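You operate a simulated robot arm through the tools that you are given. There is no shell and no other tool. Be economical: measure what you need, move in short steps, check, and stop when the job is done.

The job below is to be done with a simulated robot arm. You get a single attempt, and the scene is never put back.

TASK
Lock out the belt and wipe the oil off the end plate.
Fine: main switch off, then the safety pin in the drum lock before wiping; pad back; leave it off and pinned. What is to be rubbed or washed off counts as gone when no trace of it is left.

The check looks at the end state, three seconds after you hand in, the way a careful person would. Anything else that was tipped, shoved, dropped, spilled or broken makes it a failure.

THE ROBOT
A 7-joint arm with a three-finger gripper on a trunk, on a base that drives. Base frame: it is fixed to the floor where the robot stands at the start and does not move with it; the origin is under the middle of the robot, x ahead of it, y to its left, z up. Readings come in mm, degrees, newtons and seconds.
With the tool pointing down near the work surface it reaches from about 500 to 940 mm from the robot's upright axis, wherever it stands. Its first joint turns from -166.0 to 166.0 degrees. Places, roughly: belt main switch [800, 0, 500]; bore of the drum lock [900, 100, 500]; front guide knob [1200, 500, 500]; green belt [2300, 1600, 400]; oil stain [1000, 0, 500]; rear guide knob [1500, 200, 500]; red tension knob [900, 100, 400]; wiping pad (6x9x5 cm) [700, -400, 600]; yellow tension knob [1000, 200, 400]. Payload 2.69 kg.
Tool frame: the origin (TCP) lies between the finger pads and is the grasp point; the fingertips stand 29 mm ahead of it; z points along the fingers, y is the line along which they close. The gripper opens to 120 mm. The gripper's body begins 78 mm behind the TCP.
Orientation is told as [roll, pitch, yaw] about the base's x, y, z axes, in that order, counted from this pose: with the fingers straight down and closing along the base's y, the tool's x points along the base's -x, its y along +y and its z along -z.

THE INTERFACE
- The arm moves only by the tool nudge_tool. Its argument "plan" is a list of rows, each a list of 7 numbers: the turn, a rotation vector about the base's x, y, z in degrees, then the shift along the base's x, y, z in m, then the closure in counts, from 0 (fully open) to 255 (shut). In form: [[ax, ay, az, x, y, z, jaw], ...]. A call has 1 to 10 rows; each row shifts and turns the commanded pose from where the row before left it. A row lasts 0.2 s, in which the tool goes at most 50 mm and 8.6 degrees; a call with a longer step from one row to the next is refused whole, and so is a gripper value outside its range. Where a pose cannot be reached the arm comes as near as it can. A force on the tool above 40 N (or 10 N above the force at the start of the call, whichever is more), or a blocked arm, ends the call early, and 0.2 s more pass. The fingers move at their own pace and stop on an object; they squeeze with about 28 N. The grip force told is the motor's: it shows also when the fingers shut on nothing. Time passes only in rows, and 0.2 s behind the last, so rows that do not move let the fingers close. The reply holds the time, the measured pose of the TCP, the force on the tool along the base axes, the opening and the grip force, in the units named above and with some noise, with the torque about the TCP (base axes, N m) and any sound that the robot's microphone picked up.
- Cameras (640 x 400 px; columns grow to the right, rows downward): "scene" is now at [241.8, -16.3, 1217.4]; the picture's right is [-0.18, -0.98, 0.00], its down [-0.71, 0.13, -0.70] and it looks along [0.69, -0.12, -0.72] (base axes); focal length 258 px, centre (320, 200). "wrist" rides on the gripper at [63, 0, -104] in the tool frame; the picture's right is [0.00, 1.00, 0.00], its down [-0.83, 0.00, -0.56] and it looks along [-0.56, 0.00, 0.83] (tool axes); focal length 275 px, centre (320, 200). There is no depth. A picture from a camera that has moved, and an enlarged one, comes with that camera's place and axes in the base frame and with its lens. The place of the scene camera against the robot may be out by one fixed shift of up to 12 mm in any direction.
- grab_frame(camera): a new picture of that camera. The clock stands still meanwhile.
- move_column(by): slides the trunk up (or, below 0, down) by that many mm; the arm and the scene camera ride with it, the base frame stays. It gives what a move gives, with no picture.
- steer(legs): drives the robot by 1 to 6 legs, each [ahead, left, turn to the left] in mm, mm and degrees, along the robot's own axes; the way and the turn of a leg run together, so that a leg with both is an arc; at most 1500 mm and 180 degrees a leg. The arm and the cameras ride along, it lands a little off, and it stops where it bumps. It gives what a move gives.
- pan_tilt(pan, tilt): turns the head with the scene camera to pan (to the left, within 86 degrees either way) and tilt (down, from -29 to 69), counted from straight ahead of the robot. It gives what a move gives.
- close_up(camera, box): a new picture of the part [left, top, right, bottom] of that camera's present view, enlarged. The clock stands still meanwhile.
- finish_job(): hands the job in; it is judged then, once.

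Work in short steps. Places have to be worked out from the pictures, the camera data and where the tool is seen: move nearer, look again, correct. Check each grasp and each placing, and mend what went wrong. You have 120 turns and 82 pictures in all, those below and enlarged ones among them. Open the gripper and draw the arm clear of the work before you hand the job in, unless the task says otherwise.

The tools are called after ">>>" by a JSON object that holds its "api" and its "payload". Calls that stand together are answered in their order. nudge_tool: Moves the arm, as the interface text tells. Its arguments: {"type":"object","properties":{"plan":{"type":"array","items":{"type":"array","items":{"type":"number"}}}},"required":["plan"]} The other tools are called the same way: move_column (by) slides the trunk up or down; steer (legs) drives the base; pan_tilt (pan, tilt) turns the head that bears the scene camera; grab_frame (camera) takes a picture; close_up (camera, box) takes an enlarged picture of a part of a camera's view; finish_job () hands the job in.

At the start:

```text
t: 0.0
tcp_pos: [636.9, -263.3, 842.2]
tool_rot: [-0.1, 0.1, -0.1]
ft_force: [-0.1, -0.7, 0.7]
torque: [-0.05, -0.01, 0.01]
finger_gap: 119.9
gripper_force: 0.0
trunk travel left (down, up): [-475.0, 138.0]
robot x, y, heading: [-0.8, -0.3, -0.1]
head pan, tilt: [-10.2, 45.9]
```

scene: 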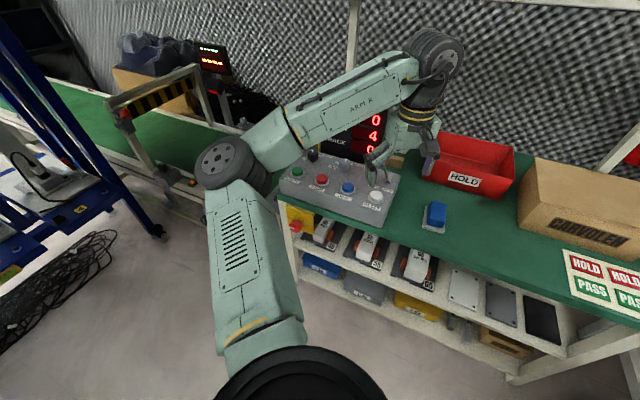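
wrist: 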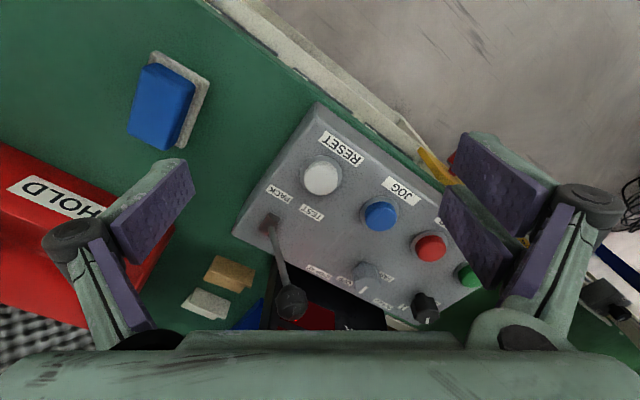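

The overview shows the bench with a panel, the blue pad on a tray, and the belt to the left. I take enlarged views of the panel and belt end to identify the switch, lock and pin.

>>> {"api": "close_up", "payload": {"camera": "scene", "box": [260, 80, 460, 240]}}

>>> {"api": "close_up", "payload": {"camera": "scene", "box": [80, 40, 320, 240]}}

```text
2.50 times, centred on (360, 160) of scene
camera zoom: at [241.8, -16.3, 1217.4], right [-0.18, -0.98, 0.0], down [-0.71, 0.13, -0.7], along [0.69, -0.12, -0.72], focal length 644 px, centre (220, 300)
```

zoom: 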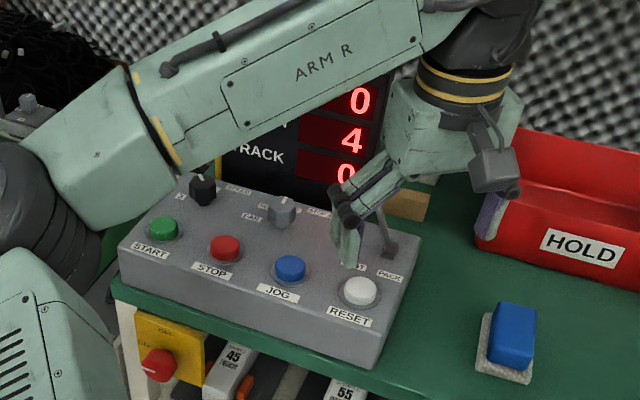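

```text
2.00 times, centred on (200, 140) of scene
camera zoom: at [241.8, -16.3, 1217.4], right [-0.18, -0.98, 0.0], down [-0.71, 0.13, -0.7], along [0.69, -0.12, -0.72], focal length 515 px, centre (560, 320)
```

zoom: 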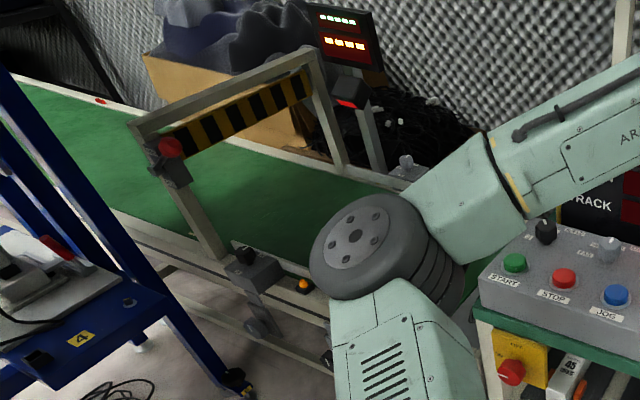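

The main switch is the yellow box with the red handle at the bench front; the belt end is hidden by the arm. I swing the arm to the right to uncover it.

>>> {"api": "nudge_tool", "payload": {"plan": [[0, 0, -4, -0.01, -0.045, 0.01, 0], [0, 0, -4, -0.01, -0.045, 0.01, 0], [0, 0, -4, -0.01, -0.045, 0.01, 0], [0, 0, -4, -0.02, -0.045, 0.01, 0], [0, 0, -4, -0.02, -0.045, 0.01, 0], [0, 0, -4, -0.02, -0.045, 0, 0], [0, 0, -4, -0.02, -0.045, 0, 0], [0, 0, -4, -0.02, -0.045, 0, 0]]}}

>>> {"api": "grab_frame", "payload": {"camera": "scene"}}

```text
refused: row 4 steps farther than a row can; nothing moved
```

```text
77 pictures are left
camera scene: at [241.8, -16.3, 1217.4], right [-0.18, -0.98, 0.0], down [-0.71, 0.13, -0.7], along [0.69, -0.12, -0.72], focal length 258 px, centre (320, 200)
```

scene: 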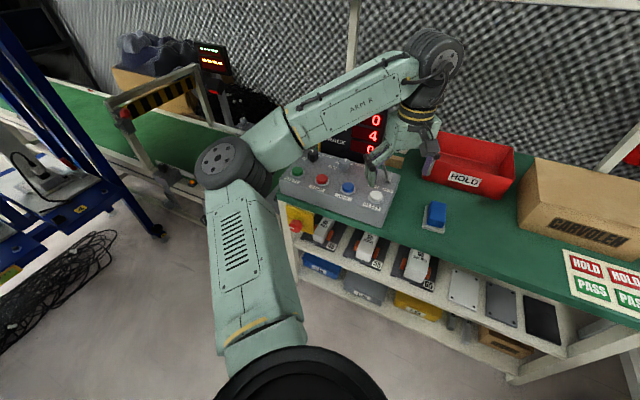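

The call was refused for too long a step; I use shorter steps.

>>> {"api": "nudge_tool", "payload": {"plan": [[0, 0, -4, -0.01, -0.04, 0.01, 0], [0, 0, -4, -0.01, -0.04, 0.01, 0], [0, 0, -4, -0.01, -0.04, 0.01, 0], [0, 0, -4, -0.02, -0.04, 0.01, 0], [0, 0, -4, -0.02, -0.04, 0.01, 0], [0, 0, -4, -0.02, -0.04, 0, 0], [0, 0, -4, -0.02, -0.04, 0, 0], [0, 0, -4, -0.02, -0.04, 0, 0], [0, 0, -4, -0.02, -0.04, 0, 0], [0, 0, -4, -0.02, -0.04, 0, 0]]}}

>>> {"api": "pan_tilt", "payload": {"pan": 5, "tilt": 38}}

>>> {"api": "grab_frame", "payload": {"camera": "scene"}}

```text
t: 2.2
tcp_pos: [464.0, -643.8, 892.4]
tool_rot: [0.0, -0.1, -40.0]
ft_force: [0.0, -0.9, -1.2]
torque: [0.0, 0.01, 0.01]
finger_gap: 120.1
gripper_force: 0.1
out of reach, approached as far as the arm can: row 10
trunk travel left (down, up): [-475.0, 138.0]
robot x, y, heading: [0.6, 0.4, 0.1]
head pan, tilt: [-10.2, 45.9]
```

```text
t: 3.0
tcp_pos: [463.8, -642.8, 892.0]
tool_rot: [0.1, 0.1, -40.0]
ft_force: [0.1, -0.1, 0.4]
torque: [-0.02, 0.02, -0.03]
finger_gap: 120.0
gripper_force: 0.1
trunk travel left (down, up): [-475.0, 138.0]
robot x, y, heading: [-1.2, 0.4, -0.1]
head pan, tilt: [5.0, 38.0]
```

```text
76 pictures are left
camera scene: at [248.5, 5.5, 1228.9], right [0.09, -1.0, 0.0], down [-0.61, -0.05, -0.79], along [0.78, 0.07, -0.62], focal length 258 px, centre (320, 200)
```

scene: 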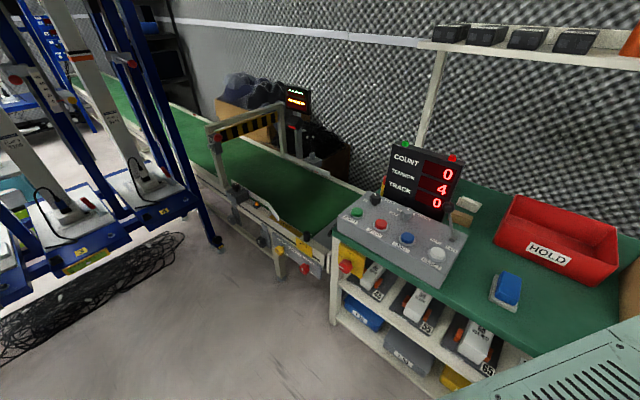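

The belt end is now visible. I zoom in on it.

>>> {"api": "close_up", "payload": {"camera": "scene", "box": [220, 170, 380, 290]}}

>>> {"api": "close_up", "payload": {"camera": "scene", "box": [270, 220, 350, 280]}}

>>> {"api": "close_up", "payload": {"camera": "scene", "box": [330, 130, 530, 310]}}

```text
3.33 times, centred on (300, 230) of scene
camera zoom: at [248.5, 5.5, 1228.9], right [0.09, -1.0, 0.0], down [-0.61, -0.05, -0.79], along [0.78, 0.07, -0.62], focal length 858 px, centre (387, 100)
```

zoom: 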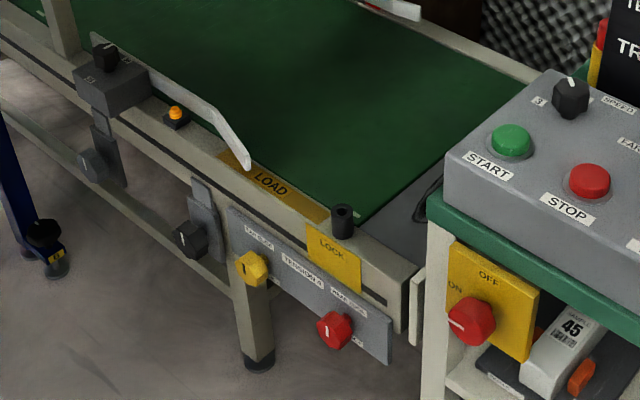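

```text
6.67 times, centred on (310, 250) of scene
camera zoom: at [248.5, 5.5, 1228.9], right [0.09, -1.0, 0.0], down [-0.61, -0.05, -0.79], along [0.78, 0.07, -0.62], focal length 1716 px, centre (387, -133)
```

zoom: 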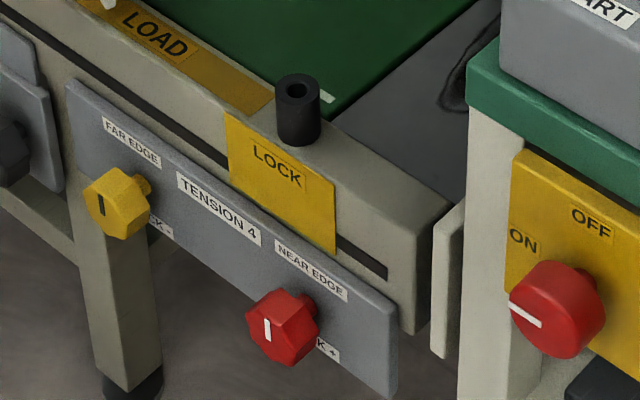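

```text
2.22 times, centred on (430, 220) of scene
camera zoom: at [248.5, 5.5, 1228.9], right [0.09, -1.0, 0.0], down [-0.61, -0.05, -0.79], along [0.78, 0.07, -0.62], focal length 572 px, centre (76, 156)
```

zoom: 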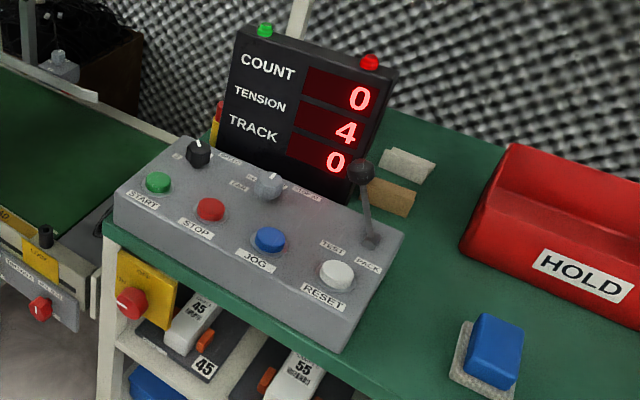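

Switch, lock bore (black tube) and stain are identified, but the safety pin isn't yet. I zoom on the red/yellow thing behind the panel and the shelf, looking for the pin.

>>> {"api": "close_up", "payload": {"camera": "scene", "box": [340, 160, 420, 210]}}

>>> {"api": "close_up", "payload": {"camera": "scene", "box": [330, 240, 530, 390]}}

>>> {"api": "pan_tilt", "payload": {"pan": -35, "tilt": 38}}

>>> {"api": "grab_frame", "payload": {"camera": "scene"}}

```text
8.00 times, centred on (380, 185) of scene
camera zoom: at [248.5, 5.5, 1228.9], right [0.09, -1.0, 0.0], down [-0.61, -0.05, -0.79], along [0.78, 0.07, -0.62], focal length 2060 px, centre (-160, 320)
```

zoom: 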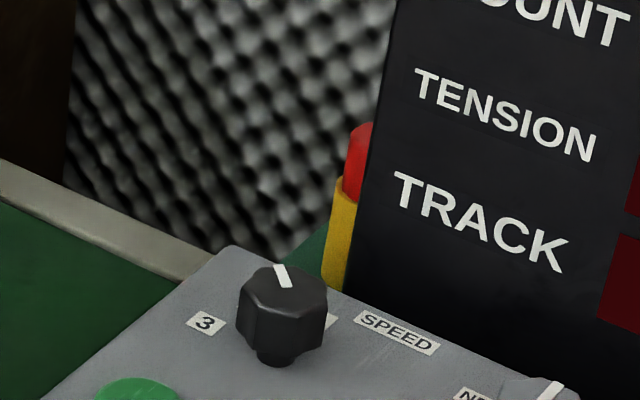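

```text
2.67 times, centred on (430, 315) of scene
camera zoom: at [248.5, 5.5, 1228.9], right [0.09, -1.0, 0.0], down [-0.61, -0.05, -0.79], along [0.78, 0.07, -0.62], focal length 687 px, centre (27, -107)
```

zoom: 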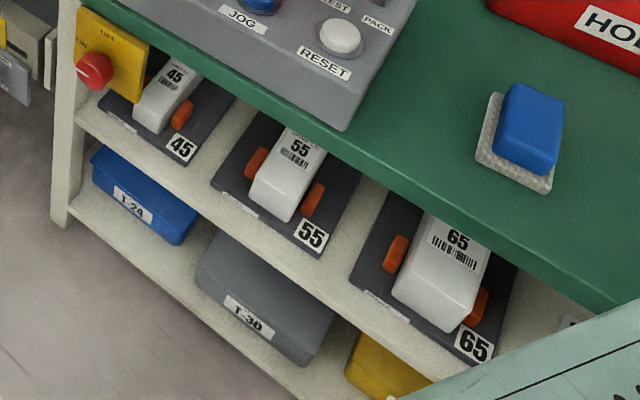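

```text
t: 4.0
tcp_pos: [464.4, -643.8, 891.8]
tool_rot: [-0.1, -0.1, -40.0]
ft_force: [-0.6, -1.2, 0.4]
torque: [-0.03, -0.02, -0.01]
finger_gap: 120.0
gripper_force: 0.1
trunk travel left (down, up): [-475.0, 138.0]
robot x, y, heading: [-0.3, -1.0, 0.3]
head pan, tilt: [-35.0, 38.0]
```

```text
70 pictures are left
camera scene: at [233.2, -51.5, 1228.9], right [-0.57, -0.82, 0.0], down [-0.5, 0.35, -0.79], along [0.65, -0.45, -0.62], focal length 258 px, centre (320, 200)
```

scene: 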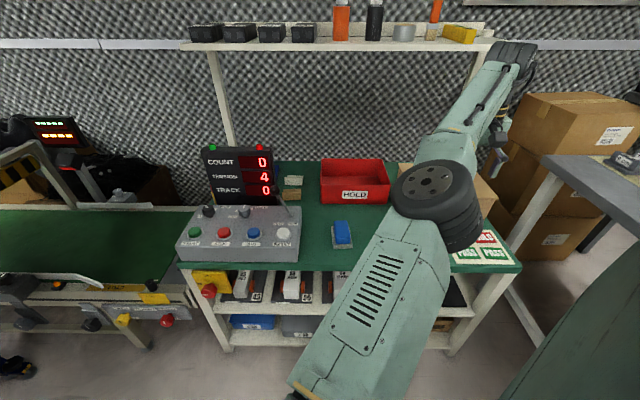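

The red-topped yellow holder behind the display may be the pin in its stand. I raise the trunk to see over the display.

>>> {"api": "move_column", "payload": {"by": 135}}

>>> {"api": "pan_tilt", "payload": {"pan": -10, "tilt": 38}}

>>> {"api": "close_up", "payload": {"camera": "scene", "box": [220, 130, 420, 255]}}

```text
t: 5.7
tcp_pos: [464.3, -643.2, 1027.2]
tool_rot: [-0.1, 0.0, -40.0]
ft_force: [-0.3, 0.5, 0.0]
torque: [0.02, -0.01, 0.0]
finger_gap: 120.0
gripper_force: 0.1
trunk travel left (down, up): [-610.0, 3.0]
robot x, y, heading: [0.4, 2.0, -0.1]
head pan, tilt: [-35.0, 38.0]
```

```text
t: 6.6
tcp_pos: [465.6, -642.6, 1026.8]
tool_rot: [-0.1, 0.0, -40.0]
ft_force: [1.0, -0.5, 0.4]
torque: [0.0, -0.02, 0.02]
finger_gap: 120.0
gripper_force: 0.1
trunk travel left (down, up): [-610.0, 3.0]
robot x, y, heading: [-0.5, 1.9, 0.0]
head pan, tilt: [-10.0, 38.0]
```

```text
3.20 times, centred on (320, 192) of scene
camera zoom: at [247.5, -17.0, 1363.9], right [-0.17, -0.98, 0.0], down [-0.61, 0.11, -0.79], along [0.78, -0.14, -0.62], focal length 824 px, centre (320, 224)
```

zoom: 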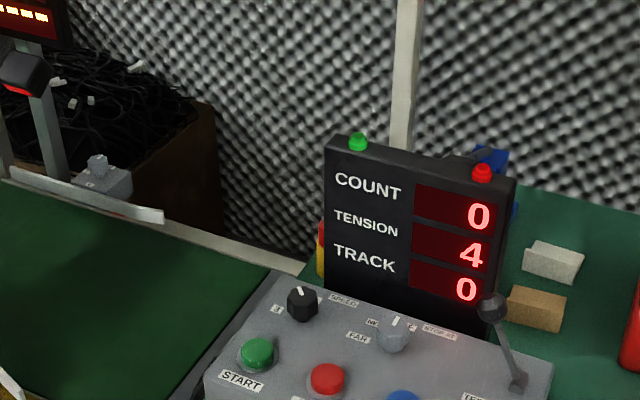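

A blue thing is also behind the display. I bring the wrist camera high above the panel to look behind it.

>>> {"api": "nudge_tool", "payload": {"plan": [[0, 0, 4, 0.02, 0.04, 0, 0], [0, 0, 4, 0.02, 0.04, 0, 0], [0, 0, 4, 0.025, 0.04, 0, 0], [0, 0, 4, 0.025, 0.04, 0, 0], [0, 0, 4, 0.025, 0.04, 0, 0], [0, 0, 4, 0.025, 0.04, 0, 0], [0, 0, 4, 0.025, 0.04, 0, 0], [0, 0, 4, 0.025, 0.04, 0, 0], [0, 0, 4, 0.025, 0.04, 0, 0], [0, 0, 4, 0.025, 0.04, 0, 0]]}}

>>> {"api": "nudge_tool", "payload": {"plan": [[0, 0, 0, 0.045, 0.02, 0, 0], [0, 0, 0, 0.045, 0.02, 0, 0], [0, 0, 0, 0.045, 0.02, 0, 0]]}}

>>> {"api": "grab_frame", "payload": {"camera": "wrist"}}

```text
t: 8.8
tcp_pos: [706.3, -242.1, 1025.4]
tool_rot: [-0.1, -0.1, -0.1]
ft_force: [-0.6, 0.9, 0.1]
torque: [0.01, -0.03, 0.02]
finger_gap: 120.0
gripper_force: 0.1
trunk travel left (down, up): [-610.0, 3.0]
robot x, y, heading: [3.9, -0.5, 0.0]
head pan, tilt: [-10.0, 38.0]
```

```text
t: 9.6
tcp_pos: [840.4, -182.2, 1027.6]
tool_rot: [0.0, 0.0, -0.1]
ft_force: [0.3, 0.5, 0.7]
torque: [0.01, 0.0, -0.04]
finger_gap: 120.1
gripper_force: 0.0
trunk travel left (down, up): [-610.0, 3.0]
robot x, y, heading: [-1.0, 1.3, -0.1]
head pan, tilt: [-10.0, 38.0]
```

```text
68 pictures are left
camera wrist: at [776.7, -181.1, 1132.6], right [0.0, 1.0, 0.0], down [0.83, 0.0, 0.56], along [0.56, 0.0, -0.83], focal length 275 px, centre (320, 200)
```

wrist: 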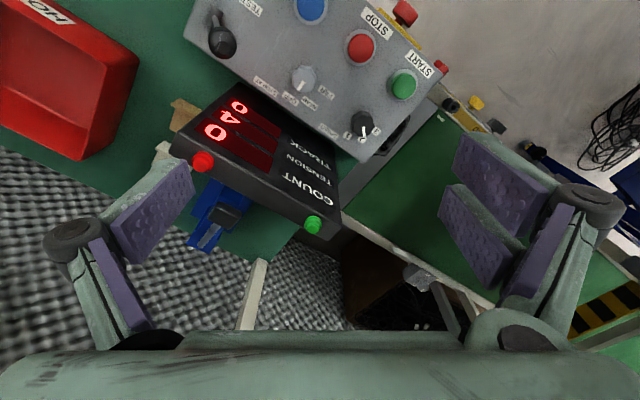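

The blue item looks like a vise; the display hides the red/yellow one. Zoom in.

>>> {"api": "close_up", "payload": {"camera": "wrist", "box": [170, 150, 370, 275]}}

```text
3.20 times, centred on (270, 212) of wrist
camera zoom: at [776.7, -181.1, 1132.6], right [0.0, 1.0, 0.0], down [0.83, 0.0, 0.56], along [0.56, 0.0, -0.83], focal length 881 px, centre (480, 160)
```

zoom: 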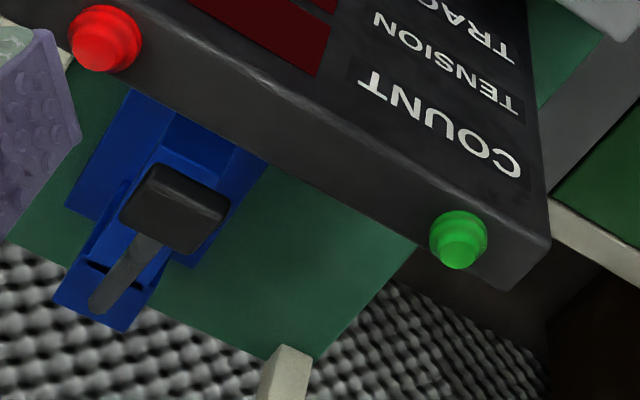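

I move left and ahead to see past the display's left end, also over the lock and end plate.

>>> {"api": "nudge_tool", "payload": {"plan": [[0, 0, 0, 0.01, 0.045, 0, 0], [0, 0, 0, 0.01, 0.045, 0, 0], [0, 0, 0, 0.01, 0.045, 0, 0], [0, 0, 0, 0.01, 0.045, 0, 0], [0, 0, 0, 0.01, 0.045, 0, 0], [0, 0, 0, 0.01, 0.045, 0, 0]]}}

>>> {"api": "grab_frame", "payload": {"camera": "wrist"}}

```text
t: 11.0
tcp_pos: [901.7, 88.1, 1028.5]
tool_rot: [0.0, 0.0, -0.1]
ft_force: [0.2, -0.3, 0.4]
torque: [-0.01, -0.02, 0.04]
finger_gap: 120.0
gripper_force: 0.1
trunk travel left (down, up): [-610.0, 3.0]
robot x, y, heading: [-0.7, -0.3, -0.1]
head pan, tilt: [-10.0, 38.0]
```

```text
66 pictures are left
camera wrist: at [837.1, 89.1, 1133.6], right [0.0, 1.0, 0.0], down [0.83, 0.0, 0.56], along [0.56, 0.0, -0.83], focal length 275 px, centre (320, 200)
```

wrist: 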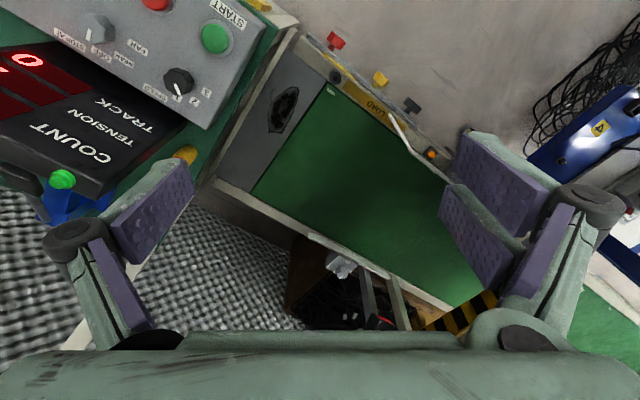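

The stain on the end plate is clear at (283,108). A yellow post is just behind the left finger; I shift a bit right to see it.

>>> {"api": "nudge_tool", "payload": {"plan": [[0, 0, 0, 0.02, -0.035, 0, 0], [0, 0, 0, 0.02, -0.035, 0, 0]]}}

>>> {"api": "grab_frame", "payload": {"camera": "wrist"}}

>>> {"api": "close_up", "payload": {"camera": "wrist", "box": [130, 60, 290, 180]}}

```text
t: 11.6
tcp_pos: [911.9, 28.7, 1027.8]
tool_rot: [0.0, -0.1, -0.1]
ft_force: [1.1, -0.6, 0.2]
torque: [0.01, -0.02, 0.0]
finger_gap: 120.2
gripper_force: 0.0
out of reach, approached as far as the arm can: row 1, 2
trunk travel left (down, up): [-610.0, 3.0]
robot x, y, heading: [-0.3, -0.6, -0.1]
head pan, tilt: [-10.0, 38.0]
```

```text
65 pictures are left
camera wrist: at [847.4, 29.1, 1132.8], right [0.0, 1.0, 0.0], down [0.83, 0.0, 0.56], along [0.56, 0.0, -0.83], focal length 275 px, centre (320, 200)
```

wrist: 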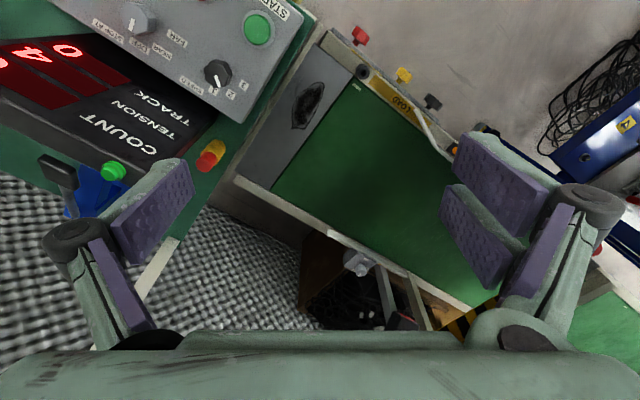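

```text
3.33 times, centred on (210, 120) of wrist
camera zoom: at [847.4, 29.1, 1132.8], right [0.0, 1.0, 0.0], down [0.83, 0.0, 0.56], along [0.56, 0.0, -0.83], focal length 918 px, centre (687, 467)
```

zoom: 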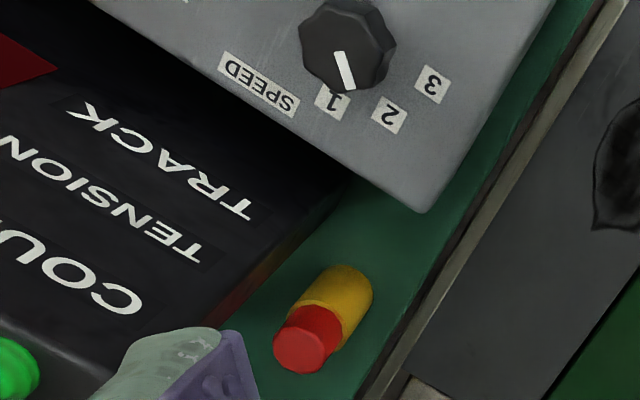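

A yellow cup with a red-headed pin stands at roughly (1050,-160,690); bore top is about (948,117,503), stain about (1014,-3,490). The bench/belt is turned about -33°, so I retract the arm and drive to face it squarely from about (336,294).

>>> {"api": "nudge_tool", "payload": {"plan": [[0, 0, 0, -0.045, 0, 0, 0], [0, 0, 0, -0.045, 0, 0, 0], [0, 0, 0, -0.045, 0, 0, 0], [0, 0, 0, -0.045, 0, 0, 0], [0, 0, 0, -0.045, 0, 0, 0], [0, 0, 0, -0.045, 0, 0, 0], [0, 0, 0, -0.045, 0, 0, 0], [0, 0, 0, -0.045, 0, 0, 0]]}}

>>> {"api": "steer", "payload": {"legs": [[0, 294, 0], [336, 0, 0], [0, 0, -33]]}}

>>> {"api": "pan_tilt", "payload": {"pan": 0, "tilt": 50}}

>>> {"api": "grab_frame", "payload": {"camera": "scene"}}

```text
t: 13.4
tcp_pos: [881.9, 39.2, 1097.6]
tool_rot: [-0.1, 0.0, 0.0]
ft_force: [-1.1, 0.1, -0.4]
torque: [-0.01, 0.02, 0.0]
finger_gap: 119.9
gripper_force: 0.1
out of reach, approached as far as the arm can: row 1, 2, 3, 4, 5, 6, 7, 8
trunk travel left (down, up): [-610.0, 3.0]
robot x, y, heading: [0.1, -2.0, -0.2]
head pan, tilt: [-10.0, 38.0]
```

```text
t: 19.6
tcp_pos: [1099.6, -148.3, 1096.9]
tool_rot: [0.0, 0.0, -32.6]
ft_force: [0.3, 0.7, -0.2]
torque: [0.02, 0.01, 0.01]
finger_gap: 120.0
gripper_force: 0.1
trunk travel left (down, up): [-610.0, 3.0]
robot x, y, heading: [337.1, 293.5, -32.6]
head pan, tilt: [-10.0, 38.0]
```

```text
t: 20.4
tcp_pos: [1099.8, -149.5, 1097.6]
tool_rot: [-0.1, 0.0, -32.7]
ft_force: [-0.3, -0.1, 0.7]
torque: [-0.01, -0.01, -0.01]
finger_gap: 120.0
gripper_force: 0.0
trunk travel left (down, up): [-610.0, 3.0]
robot x, y, heading: [336.9, 293.4, -32.7]
head pan, tilt: [0.0, 50.0]
```

```text
63 pictures are left
camera scene: at [539.3, 164.5, 1346.8], right [-0.54, -0.84, 0.0], down [-0.65, 0.41, -0.64], along [0.54, -0.35, -0.77], focal length 258 px, centre (320, 200)
```

scene: 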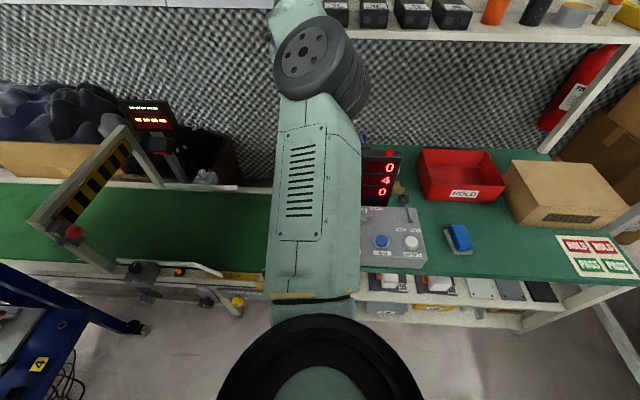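

The arm couldn't retract at that height with the trunk raised. I lower the trunk by 150 mm (tips stay well above the display) and then retract.

>>> {"api": "move_column", "payload": {"by": -150}}

>>> {"api": "nudge_tool", "payload": {"plan": [[0, 0, 0, -0.03, 0.02, 0, 0], [0, 0, 0, -0.03, 0.02, 0, 0], [0, 0, 0, -0.03, 0.02, 0, 0], [0, 0, 0, -0.03, 0.02, 0, 0]]}}

```text
t: 22.1
tcp_pos: [1099.6, -150.3, 948.6]
tool_rot: [-0.1, 0.1, -32.7]
ft_force: [0.1, -0.3, -0.4]
torque: [0.01, 0.04, -0.01]
finger_gap: 119.9
gripper_force: 0.0
trunk travel left (down, up): [-460.0, 153.0]
robot x, y, heading: [336.1, 289.4, -32.2]
head pan, tilt: [0.0, 50.0]
```

```text
t: 23.1
tcp_pos: [1100.2, -150.0, 947.6]
tool_rot: [-0.1, 0.0, -32.6]
ft_force: [-0.8, 0.0, 0.7]
torque: [0.03, 0.01, 0.01]
finger_gap: 120.0
gripper_force: 0.0
out of reach, approached as far as the arm can: row 1, 2, 3, 4
trunk travel left (down, up): [-460.0, 153.0]
robot x, y, heading: [337.8, 290.9, -32.6]
head pan, tilt: [0.0, 50.0]
```

Still stuck; I try a downward move to free the arm from the singular stretch.

>>> {"api": "nudge_tool", "payload": {"plan": [[0, 0, 0, 0, 0, -0.03, 0], [0, 0, 0, 0, 0, -0.03, 0]]}}

```text
t: 23.7
tcp_pos: [1119.4, -157.9, 894.2]
tool_rot: [-0.1, 0.1, -32.5]
ft_force: [0.0, 0.1, 0.4]
torque: [-0.01, -0.02, -0.02]
finger_gap: 119.8
gripper_force: 0.0
out of reach, approached as far as the arm can: row 1, 2
trunk travel left (down, up): [-460.0, 153.0]
robot x, y, heading: [335.9, 289.5, -32.3]
head pan, tilt: [0.0, 50.0]
```

The arm seems stretched straight. I try a mix of sideways motion and a small tilt to unlock the elbow.

>>> {"api": "nudge_tool", "payload": {"plan": [[0, 0, 5, -0.02, -0.02, 0.0, 0], [0, 0, 5, -0.02, -0.02, 0.0, 0], [0, 0, 5, -0.02, -0.02, 0, 0], [0, 0, 5, -0.02, -0.02, 0, 0]]}}

```text
t: 24.7
tcp_pos: [1055.6, -249.0, 902.9]
tool_rot: [-0.1, 0.1, -12.5]
ft_force: [-0.8, -0.6, 0.3]
torque: [0.01, 0.0, 0.01]
finger_gap: 120.1
gripper_force: 0.1
out of reach, approached as far as the arm can: row 1, 2, 3, 4
trunk travel left (down, up): [-460.0, 153.0]
robot x, y, heading: [333.6, 295.1, -32.7]
head pan, tilt: [0.0, 50.0]
```

Still stretched. I tilt the fingers outward to change the wrist geometry.

>>> {"api": "nudge_tool", "payload": {"plan": [[-4.3, -6.7, 0, 0, 0, 0, 0], [-4.3, -6.7, 0, 0, 0, 0, 0], [-4.3, -6.7, 0, 0, 0, 0, 0]]}}

>>> {"api": "grab_frame", "payload": {"camera": "scene"}}

```text
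t: 25.5
tcp_pos: [1096.7, -283.8, 933.2]
tool_rot: [-5.4, -14.6, -11.9]
ft_force: [0.5, -0.7, 0.2]
torque: [0.01, 0.02, -0.01]
finger_gap: 120.2
gripper_force: 0.0
out of reach, approached as far as the arm can: row 1, 2, 3
trunk travel left (down, up): [-460.0, 153.0]
robot x, y, heading: [335.3, 296.3, -32.4]
head pan, tilt: [0.0, 50.0]
```

```text
62 pictures are left
camera scene: at [539.0, 164.7, 1196.8], right [-0.54, -0.84, 0.0], down [-0.65, 0.41, -0.64], along [0.54, -0.35, -0.77], focal length 258 px, centre (320, 200)
```

scene: 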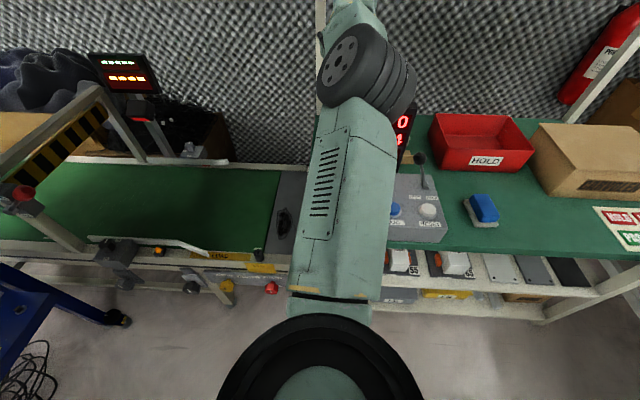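

The tilt only swung the fingertips; the wrist is held at its limit. Relative to the shoulder the tool is high, so I raise the trunk and lower the arm under it, undoing the tilt.

>>> {"api": "move_column", "payload": {"by": 150}}

>>> {"api": "nudge_tool", "payload": {"plan": [[4.3, 6.7, 0, 0, 0, -0.04, 0], [4.3, 6.7, 0, 0, 0, -0.04, 0], [4.3, 6.7, 0, 0, 0, -0.04, 0], [0, 0, 0, 0, 0, -0.04, 0]]}}

```text
t: 26.5
tcp_pos: [1094.5, -282.8, 993.3]
tool_rot: [-5.0, -13.1, -11.9]
ft_force: [-1.9, 0.9, -0.9]
torque: [-0.07, -0.25, -0.02]
finger_gap: 120.3
gripper_force: 0.1
trunk travel left (down, up): [-529.0, 84.0]
robot x, y, heading: [338.7, 292.2, -32.5]
head pan, tilt: [0.0, 50.0]
stopped: the force on the tool passed its limit at 64 N (the readings are from after the stop); the commanded pose is now the measured one
```

```text
t: 27.5
tcp_pos: [1058.4, -234.8, 853.6]
tool_rot: [3.5, 9.4, -12.3]
ft_force: [0.1, -0.3, 0.5]
torque: [0.04, 0.0, -0.02]
finger_gap: 119.7
gripper_force: 0.1
out of reach, approached as far as the arm can: row 1, 2, 3, 4
trunk travel left (down, up): [-529.0, 84.0]
robot x, y, heading: [336.3, 290.1, -32.6]
head pan, tilt: [0.0, 50.0]
```

Something above was touched (64 N) – probably the overhead shelf. I look to check nothing was displaced.

>>> {"api": "pan_tilt", "payload": {"pan": 0, "tilt": 30}}

>>> {"api": "grab_frame", "payload": {"camera": "scene"}}

>>> {"api": "grab_frame", "payload": {"camera": "wrist"}}

```text
t: 28.3
tcp_pos: [1057.1, -234.5, 855.7]
tool_rot: [3.6, 9.4, -12.3]
ft_force: [0.6, -0.3, -0.6]
torque: [0.01, 0.0, 0.02]
finger_gap: 120.1
gripper_force: 0.1
trunk travel left (down, up): [-529.0, 84.0]
robot x, y, heading: [337.8, 293.3, -32.8]
head pan, tilt: [0.0, 30.0]
```

```text
61 pictures are left
camera scene: at [550.3, 157.4, 1295.2], right [-0.54, -0.84, 0.0], down [-0.42, 0.27, -0.87], along [0.73, -0.47, -0.5], focal length 258 px, centre (320, 200)
```

scene: 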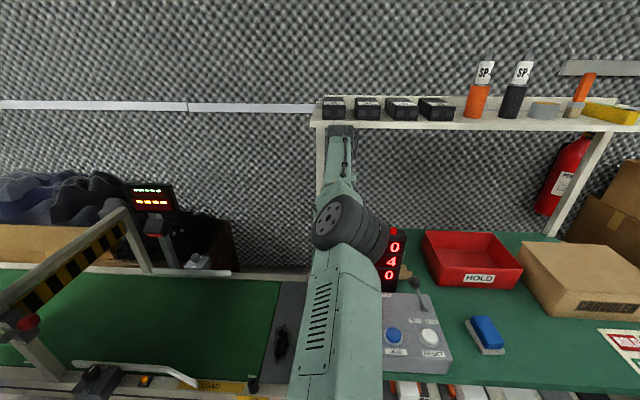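

```text
60 pictures are left
camera wrist: at [1011.4, -231.1, 968.2], right [0.22, 0.97, 0.06], down [0.88, -0.22, 0.41], along [0.42, -0.04, -0.91], focal length 275 px, centre (320, 200)
```

wrist: 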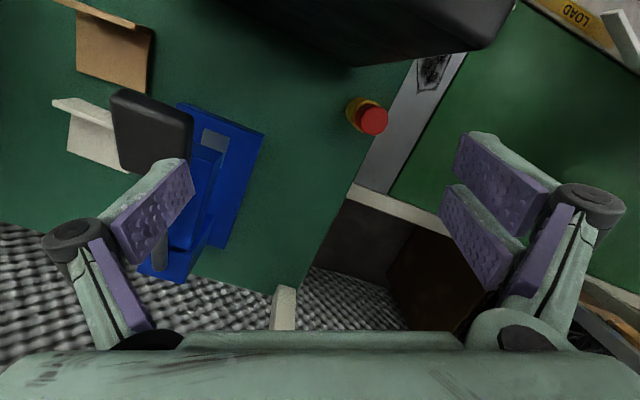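

Shelf goods are all in place. My triangulation puts the display's lamps at z≈877, so the fingers are now behind the display; I rise and straighten the tool before backing the base away.

>>> {"api": "nudge_tool", "payload": {"plan": [[-2.6, -4.1, 0, 0, 0, 0.03, 0], [-2.6, -4.1, 0, 0, 0, 0.03, 0], [0, 0, 0, 0, 0, 0.03, 0], [0, 0, 0, 0, 0, 0.02, 0]]}}

```text
t: 29.3
tcp_pos: [1067.0, -233.7, 969.6]
tool_rot: [0.1, 0.2, -12.5]
ft_force: [-0.1, -0.1, -0.8]
torque: [-0.01, 0.01, -0.02]
finger_gap: 119.9
gripper_force: 0.1
out of reach, approached as far as the arm can: row 1, 2, 3, 4
trunk travel left (down, up): [-529.0, 84.0]
robot x, y, heading: [340.6, 290.9, -32.5]
head pan, tilt: [0.0, 30.0]
```

Tips are now at ~940, above the lamps. I back straight out 300 mm.

>>> {"api": "steer", "payload": {"legs": [[-300, 0, 0]]}}

>>> {"api": "nudge_tool", "payload": {"plan": [[0, 0, 0, -0.035, 0.02, 0, 0], [0, 0, 0, -0.035, 0.02, 0, 0], [0, 0, 0, -0.035, 0.02, 0, 0]]}}

```text
t: 31.3
tcp_pos: [814.7, -77.4, 969.4]
tool_rot: [0.2, 0.3, -12.8]
ft_force: [-0.4, 0.5, 0.3]
torque: [0.01, -0.03, -0.01]
finger_gap: 119.9
gripper_force: 0.0
trunk travel left (down, up): [-529.0, 84.0]
robot x, y, heading: [82.7, 453.0, -32.6]
head pan, tilt: [0.0, 30.0]
```

```text
t: 32.1
tcp_pos: [814.2, -78.5, 969.1]
tool_rot: [0.3, 0.3, -12.8]
ft_force: [-0.2, -0.6, -0.4]
torque: [-0.01, -0.01, 0.0]
finger_gap: 120.1
gripper_force: 0.1
out of reach, approached as far as the arm can: row 1, 2, 3
trunk travel left (down, up): [-529.0, 84.0]
robot x, y, heading: [88.1, 451.0, -33.0]
head pan, tilt: [0.0, 30.0]
```

Still locked radially. I lower the tool well down here, where there's free space, to force the elbow to bend.

>>> {"api": "nudge_tool", "payload": {"plan": [[0, 0, 0, 0, 0, -0.045, 0], [0, 0, 0, 0, 0, -0.045, 0], [0, 0, 0, 0, 0, -0.045, 0], [0, 0, 0, 0, 0, -0.045, 0]]}}

>>> {"api": "nudge_tool", "payload": {"plan": [[0, 0, 0, -0.035, 0.02, 0, 0], [0, 0, 0, -0.035, 0.02, 0, 0], [0, 0, 0, -0.035, 0.02, 0, 0]]}}

```text
t: 33.1
tcp_pos: [811.9, -77.4, 786.4]
tool_rot: [0.2, 0.3, -12.8]
ft_force: [0.0, -0.7, -0.3]
torque: [-0.04, 0.02, 0.0]
finger_gap: 119.7
gripper_force: 0.1
trunk travel left (down, up): [-529.0, 84.0]
robot x, y, heading: [87.0, 452.2, -32.9]
head pan, tilt: [0.0, 30.0]
```

```text
t: 33.9
tcp_pos: [710.4, -18.7, 787.2]
tool_rot: [0.2, 0.3, -12.8]
ft_force: [-0.2, 0.7, 0.4]
torque: [-0.04, -0.05, 0.0]
finger_gap: 119.8
gripper_force: 0.0
trunk travel left (down, up): [-529.0, 84.0]
robot x, y, heading: [87.7, 451.4, -32.8]
head pan, tilt: [0.0, 30.0]
```

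Unlocked. Now I turn the tool square to the bench (yaw −33°) and tilt the fingers to horizontal, pointing at the bench, backing off a little, for the main switch.

>>> {"api": "nudge_tool", "payload": {"plan": [[0, 0, -6.7, -0.01, 0.007, 0, 0], [0, 0, -6.7, -0.01, 0.007, 0, 0], [0, 0, -6.7, -0.01, 0.007, 0, 0], [-4.49, -6.86, 0, -0.01, 0.007, 0, 0], [-4.49, -6.86, 0, -0.01, 0.007, 0, 0], [-4.49, -6.86, 0, -0.01, 0.007, 0, 0], [-4.49, -6.86, 0, -0.01, 0.007, 0, 0], [-4.49, -6.86, 0, 0, 0, -0.02, 0], [-4.49, -6.86, 0, 0, 0, -0.02, 0], [-4.49, -6.86, 0, 0, 0, -0.02, 0]]}}

>>> {"api": "nudge_tool", "payload": {"plan": [[-4.49, -6.86, 0, 0, 0, -0.02, 0], [-4.49, -6.86, 0, 0, 0, -0.02, 0], [-4.49, -6.86, 0, 0, 0, -0.02, 0], [-4.49, -6.86, 0, 0, 0, -0.02, 0]]}}

>>> {"api": "move_column", "payload": {"by": -150}}

>>> {"api": "grab_frame", "payload": {"camera": "wrist"}}

```text
t: 36.1
tcp_pos: [639.6, 30.4, 731.2]
tool_rot: [-0.2, -57.3, -32.8]
ft_force: [-1.0, 0.2, -0.4]
torque: [-0.01, -0.01, 0.03]
finger_gap: 120.1
gripper_force: 0.0
trunk travel left (down, up): [-529.0, 84.0]
robot x, y, heading: [86.0, 451.4, -32.9]
head pan, tilt: [0.0, 30.0]
```

```text
t: 37.1
tcp_pos: [640.0, 28.1, 649.7]
tool_rot: [-74.2, -89.7, 41.0]
ft_force: [-0.4, 1.3, 0.1]
torque: [0.03, 0.02, 0.01]
finger_gap: 119.9
gripper_force: 0.0
trunk travel left (down, up): [-529.0, 84.0]
robot x, y, heading: [87.4, 453.0, -33.0]
head pan, tilt: [0.0, 30.0]
```

```text
t: 38.9
tcp_pos: [639.6, 30.1, 499.5]
tool_rot: [-77.1, -89.7, 43.9]
ft_force: [0.0, -0.9, 0.0]
torque: [0.0, -0.01, 0.0]
finger_gap: 120.0
gripper_force: 0.1
trunk travel left (down, up): [-379.0, 234.0]
robot x, y, heading: [86.4, 454.4, -32.7]
head pan, tilt: [0.0, 30.0]
```

```text
59 pictures are left
camera wrist: at [552.2, 86.8, 437.2], right [0.55, 0.84, -0.01], down [-0.46, 0.31, 0.83], along [0.7, -0.45, 0.56], focal length 275 px, centre (320, 200)
```

wrist: 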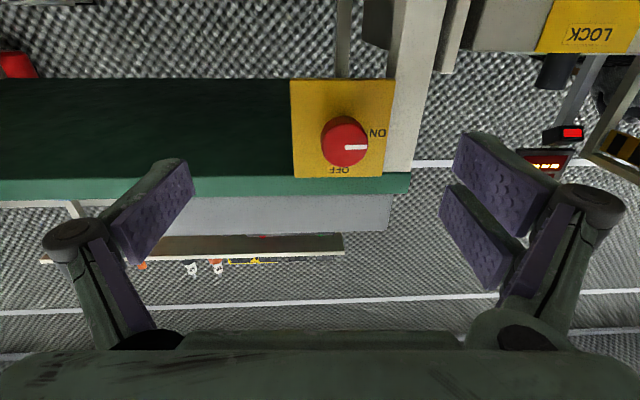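

The switch mark points to ON (viewer's left); OFF is up, so it needs a 90° clockwise turn. Knob face centre triangulates to about (779,-30,539), Ø≈45 mm. I pre-rotate the gripper −45° about the approach axis, line up, partly close and look again.

>>> {"api": "nudge_tool", "payload": {"plan": [[-6.29, 4.08, 0, 0.0133, -0.0036, 0.0065, 100], [-6.29, 4.08, 0, 0.0133, -0.0036, 0.0065, 100], [-6.29, 4.08, 0, 0.0133, -0.0036, 0.0065, 100], [-6.29, 4.08, 0, 0.0133, -0.0036, 0.0065, 100], [-6.29, 4.08, 0, 0.0133, -0.0036, 0.0065, 100], [-6.29, 4.08, 0, 0.0133, -0.0036, 0.0065, 100]]}}

>>> {"api": "grab_frame", "payload": {"camera": "wrist"}}

```text
t: 40.5
tcp_pos: [733.7, 38.3, 542.6]
tool_rot: [-89.8, -51.2, 57.4]
ft_force: [-0.3, 0.2, 0.0]
torque: [0.01, 0.02, -0.01]
finger_gap: 73.2
gripper_force: 0.0
trunk travel left (down, up): [-379.0, 234.0]
robot x, y, heading: [83.2, 454.5, -32.8]
head pan, tilt: [0.0, 30.0]
stopped in row 6: the arm was blocked; the commanded pose is now the measured one
```

```text
58 pictures are left
camera wrist: at [623.1, 61.3, 494.6], right [0.42, 0.66, -0.63], down [-0.19, 0.74, 0.65], along [0.89, -0.15, 0.43], focal length 275 px, centre (320, 200)
```

wrist: 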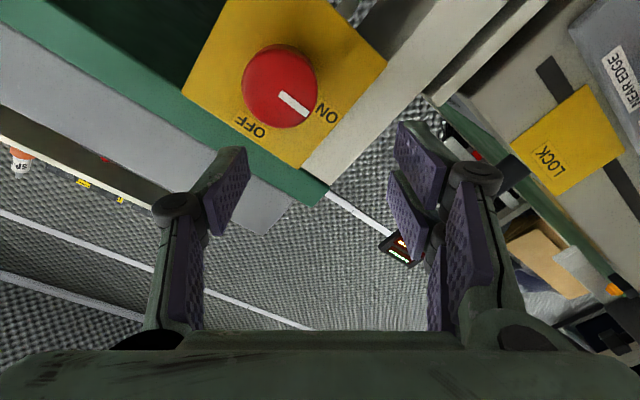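

The −45° side runs into an arm limit. The knob re-triangulates to (779,-30,537). I roll back to level and then test rolling the other way in free air.

>>> {"api": "nudge_tool", "payload": {"plan": [[5.45, -3.54, 0, -0.0023, -0.005, -0.001, 100], [5.45, -3.54, 0, -0.0023, -0.005, -0.001, 100], [5.45, -3.54, 0, -0.0023, -0.005, -0.001, 100], [5.45, -3.54, 0, -0.0023, -0.005, -0.001, 100], [5.45, -3.54, 0, -0.0023, -0.005, -0.001, 100], [5.45, -3.54, 0, -0.0023, -0.005, -0.001, 100]]}}

>>> {"api": "nudge_tool", "payload": {"plan": [[6.29, -4.08, 0, 0, 0, 0, 100], [6.29, -4.08, 0, 0, 0, 0, 100], [6.29, -4.08, 0, 0, 0, 0, 100], [6.29, -4.08, 0, 0, 0, 0, 100], [6.29, -4.08, 0, 0, 0, 0, 100], [6.29, -4.08, 0, 0, 0, 0, 100]]}}

```text
t: 41.9
tcp_pos: [721.9, 7.0, 521.1]
tool_rot: [-74.2, -89.4, 42.0]
ft_force: [0.4, -0.5, 0.4]
torque: [-0.01, 0.0, 0.0]
finger_gap: 72.7
gripper_force: 0.1
trunk travel left (down, up): [-379.0, 234.0]
robot x, y, heading: [85.4, 453.0, -32.9]
head pan, tilt: [0.0, 30.0]
```

```text
t: 43.3
tcp_pos: [720.1, 8.5, 523.4]
tool_rot: [90.4, -45.3, -122.7]
ft_force: [0.4, 0.3, -0.3]
torque: [-0.03, 0.01, 0.01]
finger_gap: 73.0
gripper_force: 0.1
trunk travel left (down, up): [-379.0, 234.0]
robot x, y, heading: [88.5, 451.0, -32.9]
head pan, tilt: [0.0, 30.0]
```

Rolling to +45° works. I test the rest to +90° in free air.

>>> {"api": "nudge_tool", "payload": {"plan": [[6.29, -4.08, 0, 0, 0, 0, 100], [6.29, -4.08, 0, 0, 0, 0, 100], [6.29, -4.08, 0, 0, 0, 0, 100], [6.29, -4.08, 0, 0, 0, 0, 100], [6.29, -4.08, 0, 0, 0, 0, 100], [6.29, -4.08, 0, 0, 0, 0, 100]]}}

>>> {"api": "grab_frame", "payload": {"camera": "wrist"}}

```text
t: 44.7
tcp_pos: [722.8, 8.8, 524.6]
tool_rot: [90.7, -0.4, -122.7]
ft_force: [-0.6, 0.2, 0.8]
torque: [-0.02, -0.02, 0.01]
finger_gap: 73.2
gripper_force: 0.1
trunk travel left (down, up): [-379.0, 234.0]
robot x, y, heading: [84.6, 452.5, -32.8]
head pan, tilt: [0.0, 30.0]
```

```text
57 pictures are left
camera wrist: at [667.8, 118.3, 522.7], right [0.0, 0.02, 1.0], down [-0.92, -0.4, 0.0], along [0.4, -0.92, 0.02], focal length 275 px, centre (320, 200)
```

wrist: 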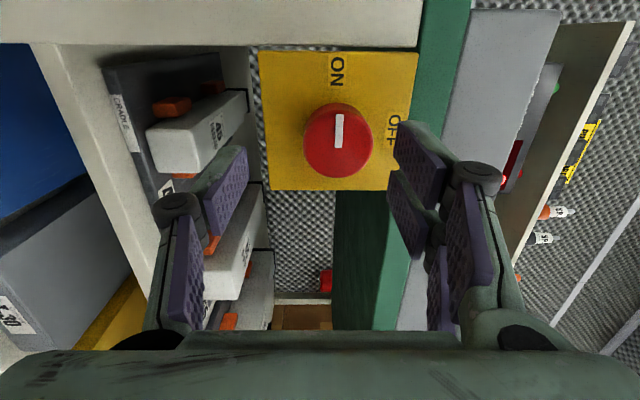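

The full range works, with the plate half-width ≈55 mm leaving clearance under the bench. I roll back to level, raising to z≈538.

>>> {"api": "nudge_tool", "payload": {"plan": [[-6.29, 4.08, 0, 0, 0, 0.002, 100], [-6.29, 4.08, 0, 0, 0, 0.002, 100], [-6.29, 4.08, 0, 0, 0, 0.002, 100], [-6.29, 4.08, 0, 0, 0, 0.002, 100], [-6.29, 4.08, 0, 0, 0, 0.002, 100], [-6.29, 4.08, 0, 0, 0, 0.002, 100], [-6.29, 4.08, 0, 0, 0, 0.002, 100], [-6.29, 4.08, 0, 0, 0, 0, 100], [-6.29, 4.08, 0, 0, 0, 0, 100], [-6.29, 4.08, 0, 0, 0, 0, 100]]}}

>>> {"api": "nudge_tool", "payload": {"plan": [[-6.29, 4.08, 0, 0, 0, 0, 100], [-6.29, 4.08, 0, 0, 0, 0, 100], [0, 0, 0, 0, 0, 0, 100]]}}

>>> {"api": "grab_frame", "payload": {"camera": "wrist"}}

```text
t: 46.9
tcp_pos: [714.5, -3.0, 538.5]
tool_rot: [90.0, -70.8, -126.0]
ft_force: [0.2, 0.3, 0.2]
torque: [0.0, 0.0, 0.01]
finger_gap: 72.9
gripper_force: 0.0
trunk travel left (down, up): [-379.0, 234.0]
robot x, y, heading: [88.2, 454.0, -32.8]
head pan, tilt: [0.0, 30.0]
```

```text
t: 47.7
tcp_pos: [699.1, -15.5, 531.2]
tool_rot: [85.6, -82.4, -124.9]
ft_force: [-0.3, 0.0, 0.3]
torque: [-0.01, -0.01, 0.0]
finger_gap: 73.0
gripper_force: 0.0
trunk travel left (down, up): [-379.0, 234.0]
robot x, y, heading: [88.1, 451.2, -32.6]
head pan, tilt: [0.0, 30.0]
stopped in row 3: the arm was blocked; the commanded pose is now the measured one
```

```text
56 pictures are left
camera wrist: at [622.4, 57.5, 470.0], right [0.63, 0.77, 0.13], down [-0.49, 0.27, 0.83], along [0.6, -0.59, 0.54], focal length 275 px, centre (320, 200)
```

wrist: 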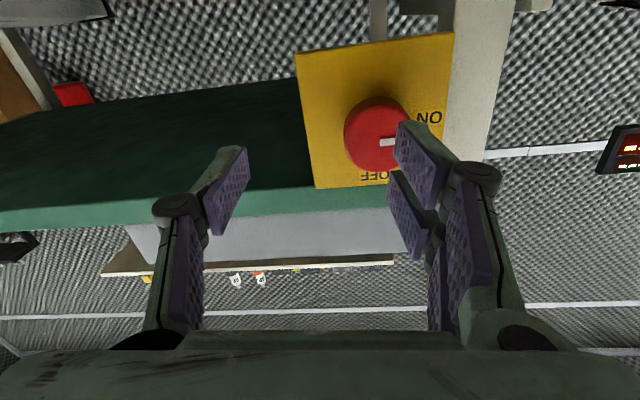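

It hit a joint limit again near roll 0. Since the gripper is symmetric, I'll grip at roll +90 (fingers vertical) and turn to +180 instead; I return to +90 first.

>>> {"api": "nudge_tool", "payload": {"plan": [[0, 0, 7, 0.005, 0.006, 0.002, 100], [6.29, -4.08, 0, 0.004, 0.0045, 0.002, 100], [6.29, -4.08, 0, 0.004, 0.0045, 0.002, 100], [6.29, -4.08, 0, 0.004, 0.0045, 0.001, 100], [6.29, -4.08, 0, 0.004, 0.004, 0, 100], [6.29, -4.08, 0, 0, 0, 0, 100], [6.29, -4.08, 0, 0, 0, 0, 100], [6.29, -4.08, 0, 0, 0, 0, 100], [6.29, -4.08, 0, 0, 0, 0, 100], [6.29, -4.08, 0, 0, 0, 0, 100]]}}

>>> {"api": "nudge_tool", "payload": {"plan": [[6.29, -4.08, 0, 0, 0, 0, 100], [6.29, -4.08, 0, 0, 0, 0, 100], [6.29, -4.08, 0, 0, 0, 0, 100], [6.29, -4.08, 0, 0, 0, 0, 100], [6.29, -4.08, 0, 0, 0, 0, 100], [6.29, -4.08, 0, 0, 0, 0, 100], [6.29, -4.08, 0, 0, 0, 0, 100], [6.29, -4.08, 0, 0, 0, 0, 100]]}}

```text
t: 49.9
tcp_pos: [718.6, 7.1, 538.9]
tool_rot: [90.5, -15.6, -122.2]
ft_force: [0.7, 0.0, -0.1]
torque: [-0.02, -0.01, 0.03]
finger_gap: 73.2
gripper_force: 0.2
trunk travel left (down, up): [-379.0, 234.0]
robot x, y, heading: [81.7, 454.6, -32.8]
head pan, tilt: [0.0, 30.0]
```

```text
t: 51.7
tcp_pos: [720.4, 8.1, 539.4]
tool_rot: [91.3, 44.5, -121.9]
ft_force: [0.6, -0.2, -0.1]
torque: [-0.06, -0.01, -0.04]
finger_gap: 72.9
gripper_force: 0.1
trunk travel left (down, up): [-379.0, 234.0]
robot x, y, heading: [84.4, 450.6, -32.9]
head pan, tilt: [0.0, 30.0]
```

Roll +45…+135 is free. I go back to +45 and then advance onto the knob with fingers diagonal.

>>> {"api": "nudge_tool", "payload": {"plan": [[-6.29, 4.08, 0, 0, 0, 0, 100], [-6.29, 4.08, 0, 0, 0, 0, 100], [-6.29, 4.08, 0, 0, 0, 0, 100], [-6.29, 4.08, 0, 0, 0, 0, 100], [-6.29, 4.08, 0, 0, 0, 0, 100], [-6.29, 4.08, 0, 0, 0, 0, 100], [-6.29, 4.08, 0, 0, 0, 0, 100], [-6.29, 4.08, 0, 0, 0, 0, 100], [-6.29, 4.08, 0, 0, 0, 0, 100], [-6.29, 4.08, 0, 0, 0, 0, 100]]}}

>>> {"api": "nudge_tool", "payload": {"plan": [[-6.29, 4.08, 0, 0.004, -0.003, 0, 100], [-6.29, 4.08, 0, 0.008, -0.005, 0, 100], [0, 0, 0, 0.008, -0.005, 0, 100], [0, 0, 0, 0.008, -0.005, 0, 100]]}}

>>> {"api": "grab_frame", "payload": {"camera": "wrist"}}

```text
t: 53.9
tcp_pos: [721.4, 6.4, 540.3]
tool_rot: [90.3, -30.7, -122.1]
ft_force: [-0.1, 0.6, 0.0]
torque: [0.0, -0.02, 0.0]
finger_gap: 72.9
gripper_force: 0.0
trunk travel left (down, up): [-379.0, 234.0]
robot x, y, heading: [83.8, 450.7, -32.7]
head pan, tilt: [0.0, 30.0]
```

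```text
t: 54.9
tcp_pos: [750.3, -9.6, 543.9]
tool_rot: [90.2, -45.0, -122.2]
ft_force: [-0.1, -0.2, -0.2]
torque: [0.0, -0.02, -0.01]
finger_gap: 72.8
gripper_force: 0.1
trunk travel left (down, up): [-379.0, 234.0]
robot x, y, heading: [87.3, 454.3, -32.8]
head pan, tilt: [0.0, 30.0]
```

```text
55 pictures are left
camera wrist: at [685.2, 84.2, 498.6], right [0.37, 0.6, 0.71], down [-0.78, -0.2, 0.59], along [0.5, -0.77, 0.4], focal length 275 px, centre (320, 200)
```

wrist: 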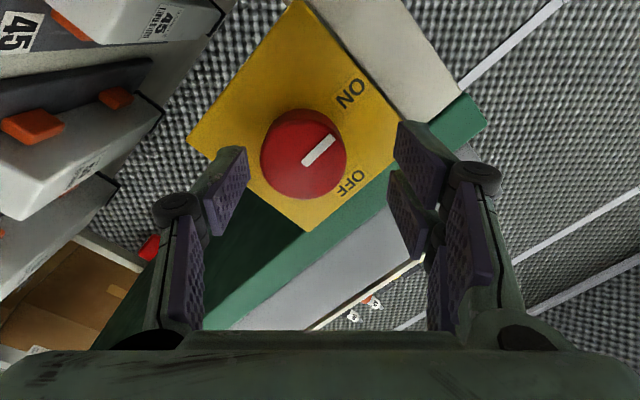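

The knob sits about 9 mm to the tool's −y; I correct by (−3,−5,−6) mm, advance 24 mm and close.

>>> {"api": "nudge_tool", "payload": {"plan": [[0, 0, 0, -0.0033, -0.0054, -0.0064, 100], [0, 0, 0, 0.0067, -0.0043, 0, 100], [0, 0, 0, 0.0067, -0.0043, 0, 100], [0, 0, 0, 0.0067, -0.0043, 0, 100], [0, 0, 0, 0, 0, 0, 255], [0, 0, 0, 0, 0, 0, 255], [0, 0, 0, 0, 0, 0, 255], [0, 0, 0, 0, 0, 0, 255]]}}

>>> {"api": "grab_frame", "payload": {"camera": "wrist"}}

```text
t: 56.7
tcp_pos: [768.1, -26.3, 535.6]
tool_rot: [90.3, -43.6, -122.5]
ft_force: [-15.6, -4.6, -25.4]
torque: [0.52, 0.77, -0.18]
finger_gap: 42.6
gripper_force: 37.0
trunk travel left (down, up): [-379.0, 234.0]
robot x, y, heading: [90.9, 453.2, -33.0]
head pan, tilt: [0.0, 30.0]
```

```text
54 pictures are left
camera wrist: at [703.3, 68.1, 492.7], right [0.37, 0.59, 0.72], down [-0.79, -0.21, 0.57], along [0.49, -0.78, 0.39], focal length 275 px, centre (320, 200)
```

wrist: 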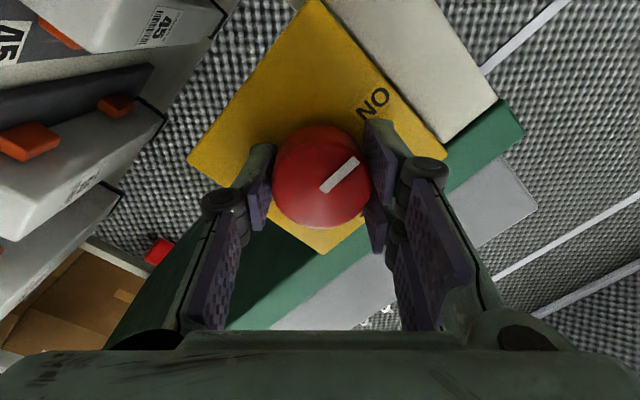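

Gripped (42.6 mm), with ~27 N side load along the tool's y. I relieve it by a few mm first.

>>> {"api": "nudge_tool", "payload": {"plan": [[0, 0, 0, -0.0012, -0.0018, -0.0022, 255], [0, 0, 0, 0, 0, 0, 255]]}}

```text
t: 57.2
tcp_pos: [768.2, -25.2, 535.3]
tool_rot: [91.0, -42.7, -123.6]
ft_force: [-5.7, 0.4, 10.2]
torque: [-0.05, -0.14, 0.32]
finger_gap: 42.7
gripper_force: 44.9
trunk travel left (down, up): [-379.0, 234.0]
robot x, y, heading: [85.2, 452.1, -33.1]
head pan, tilt: [0.0, 30.0]
stopped in row 2: the force on the tool passed its limit at 41 N (the readings are from after the stop); the commanded pose is now the measured one
```

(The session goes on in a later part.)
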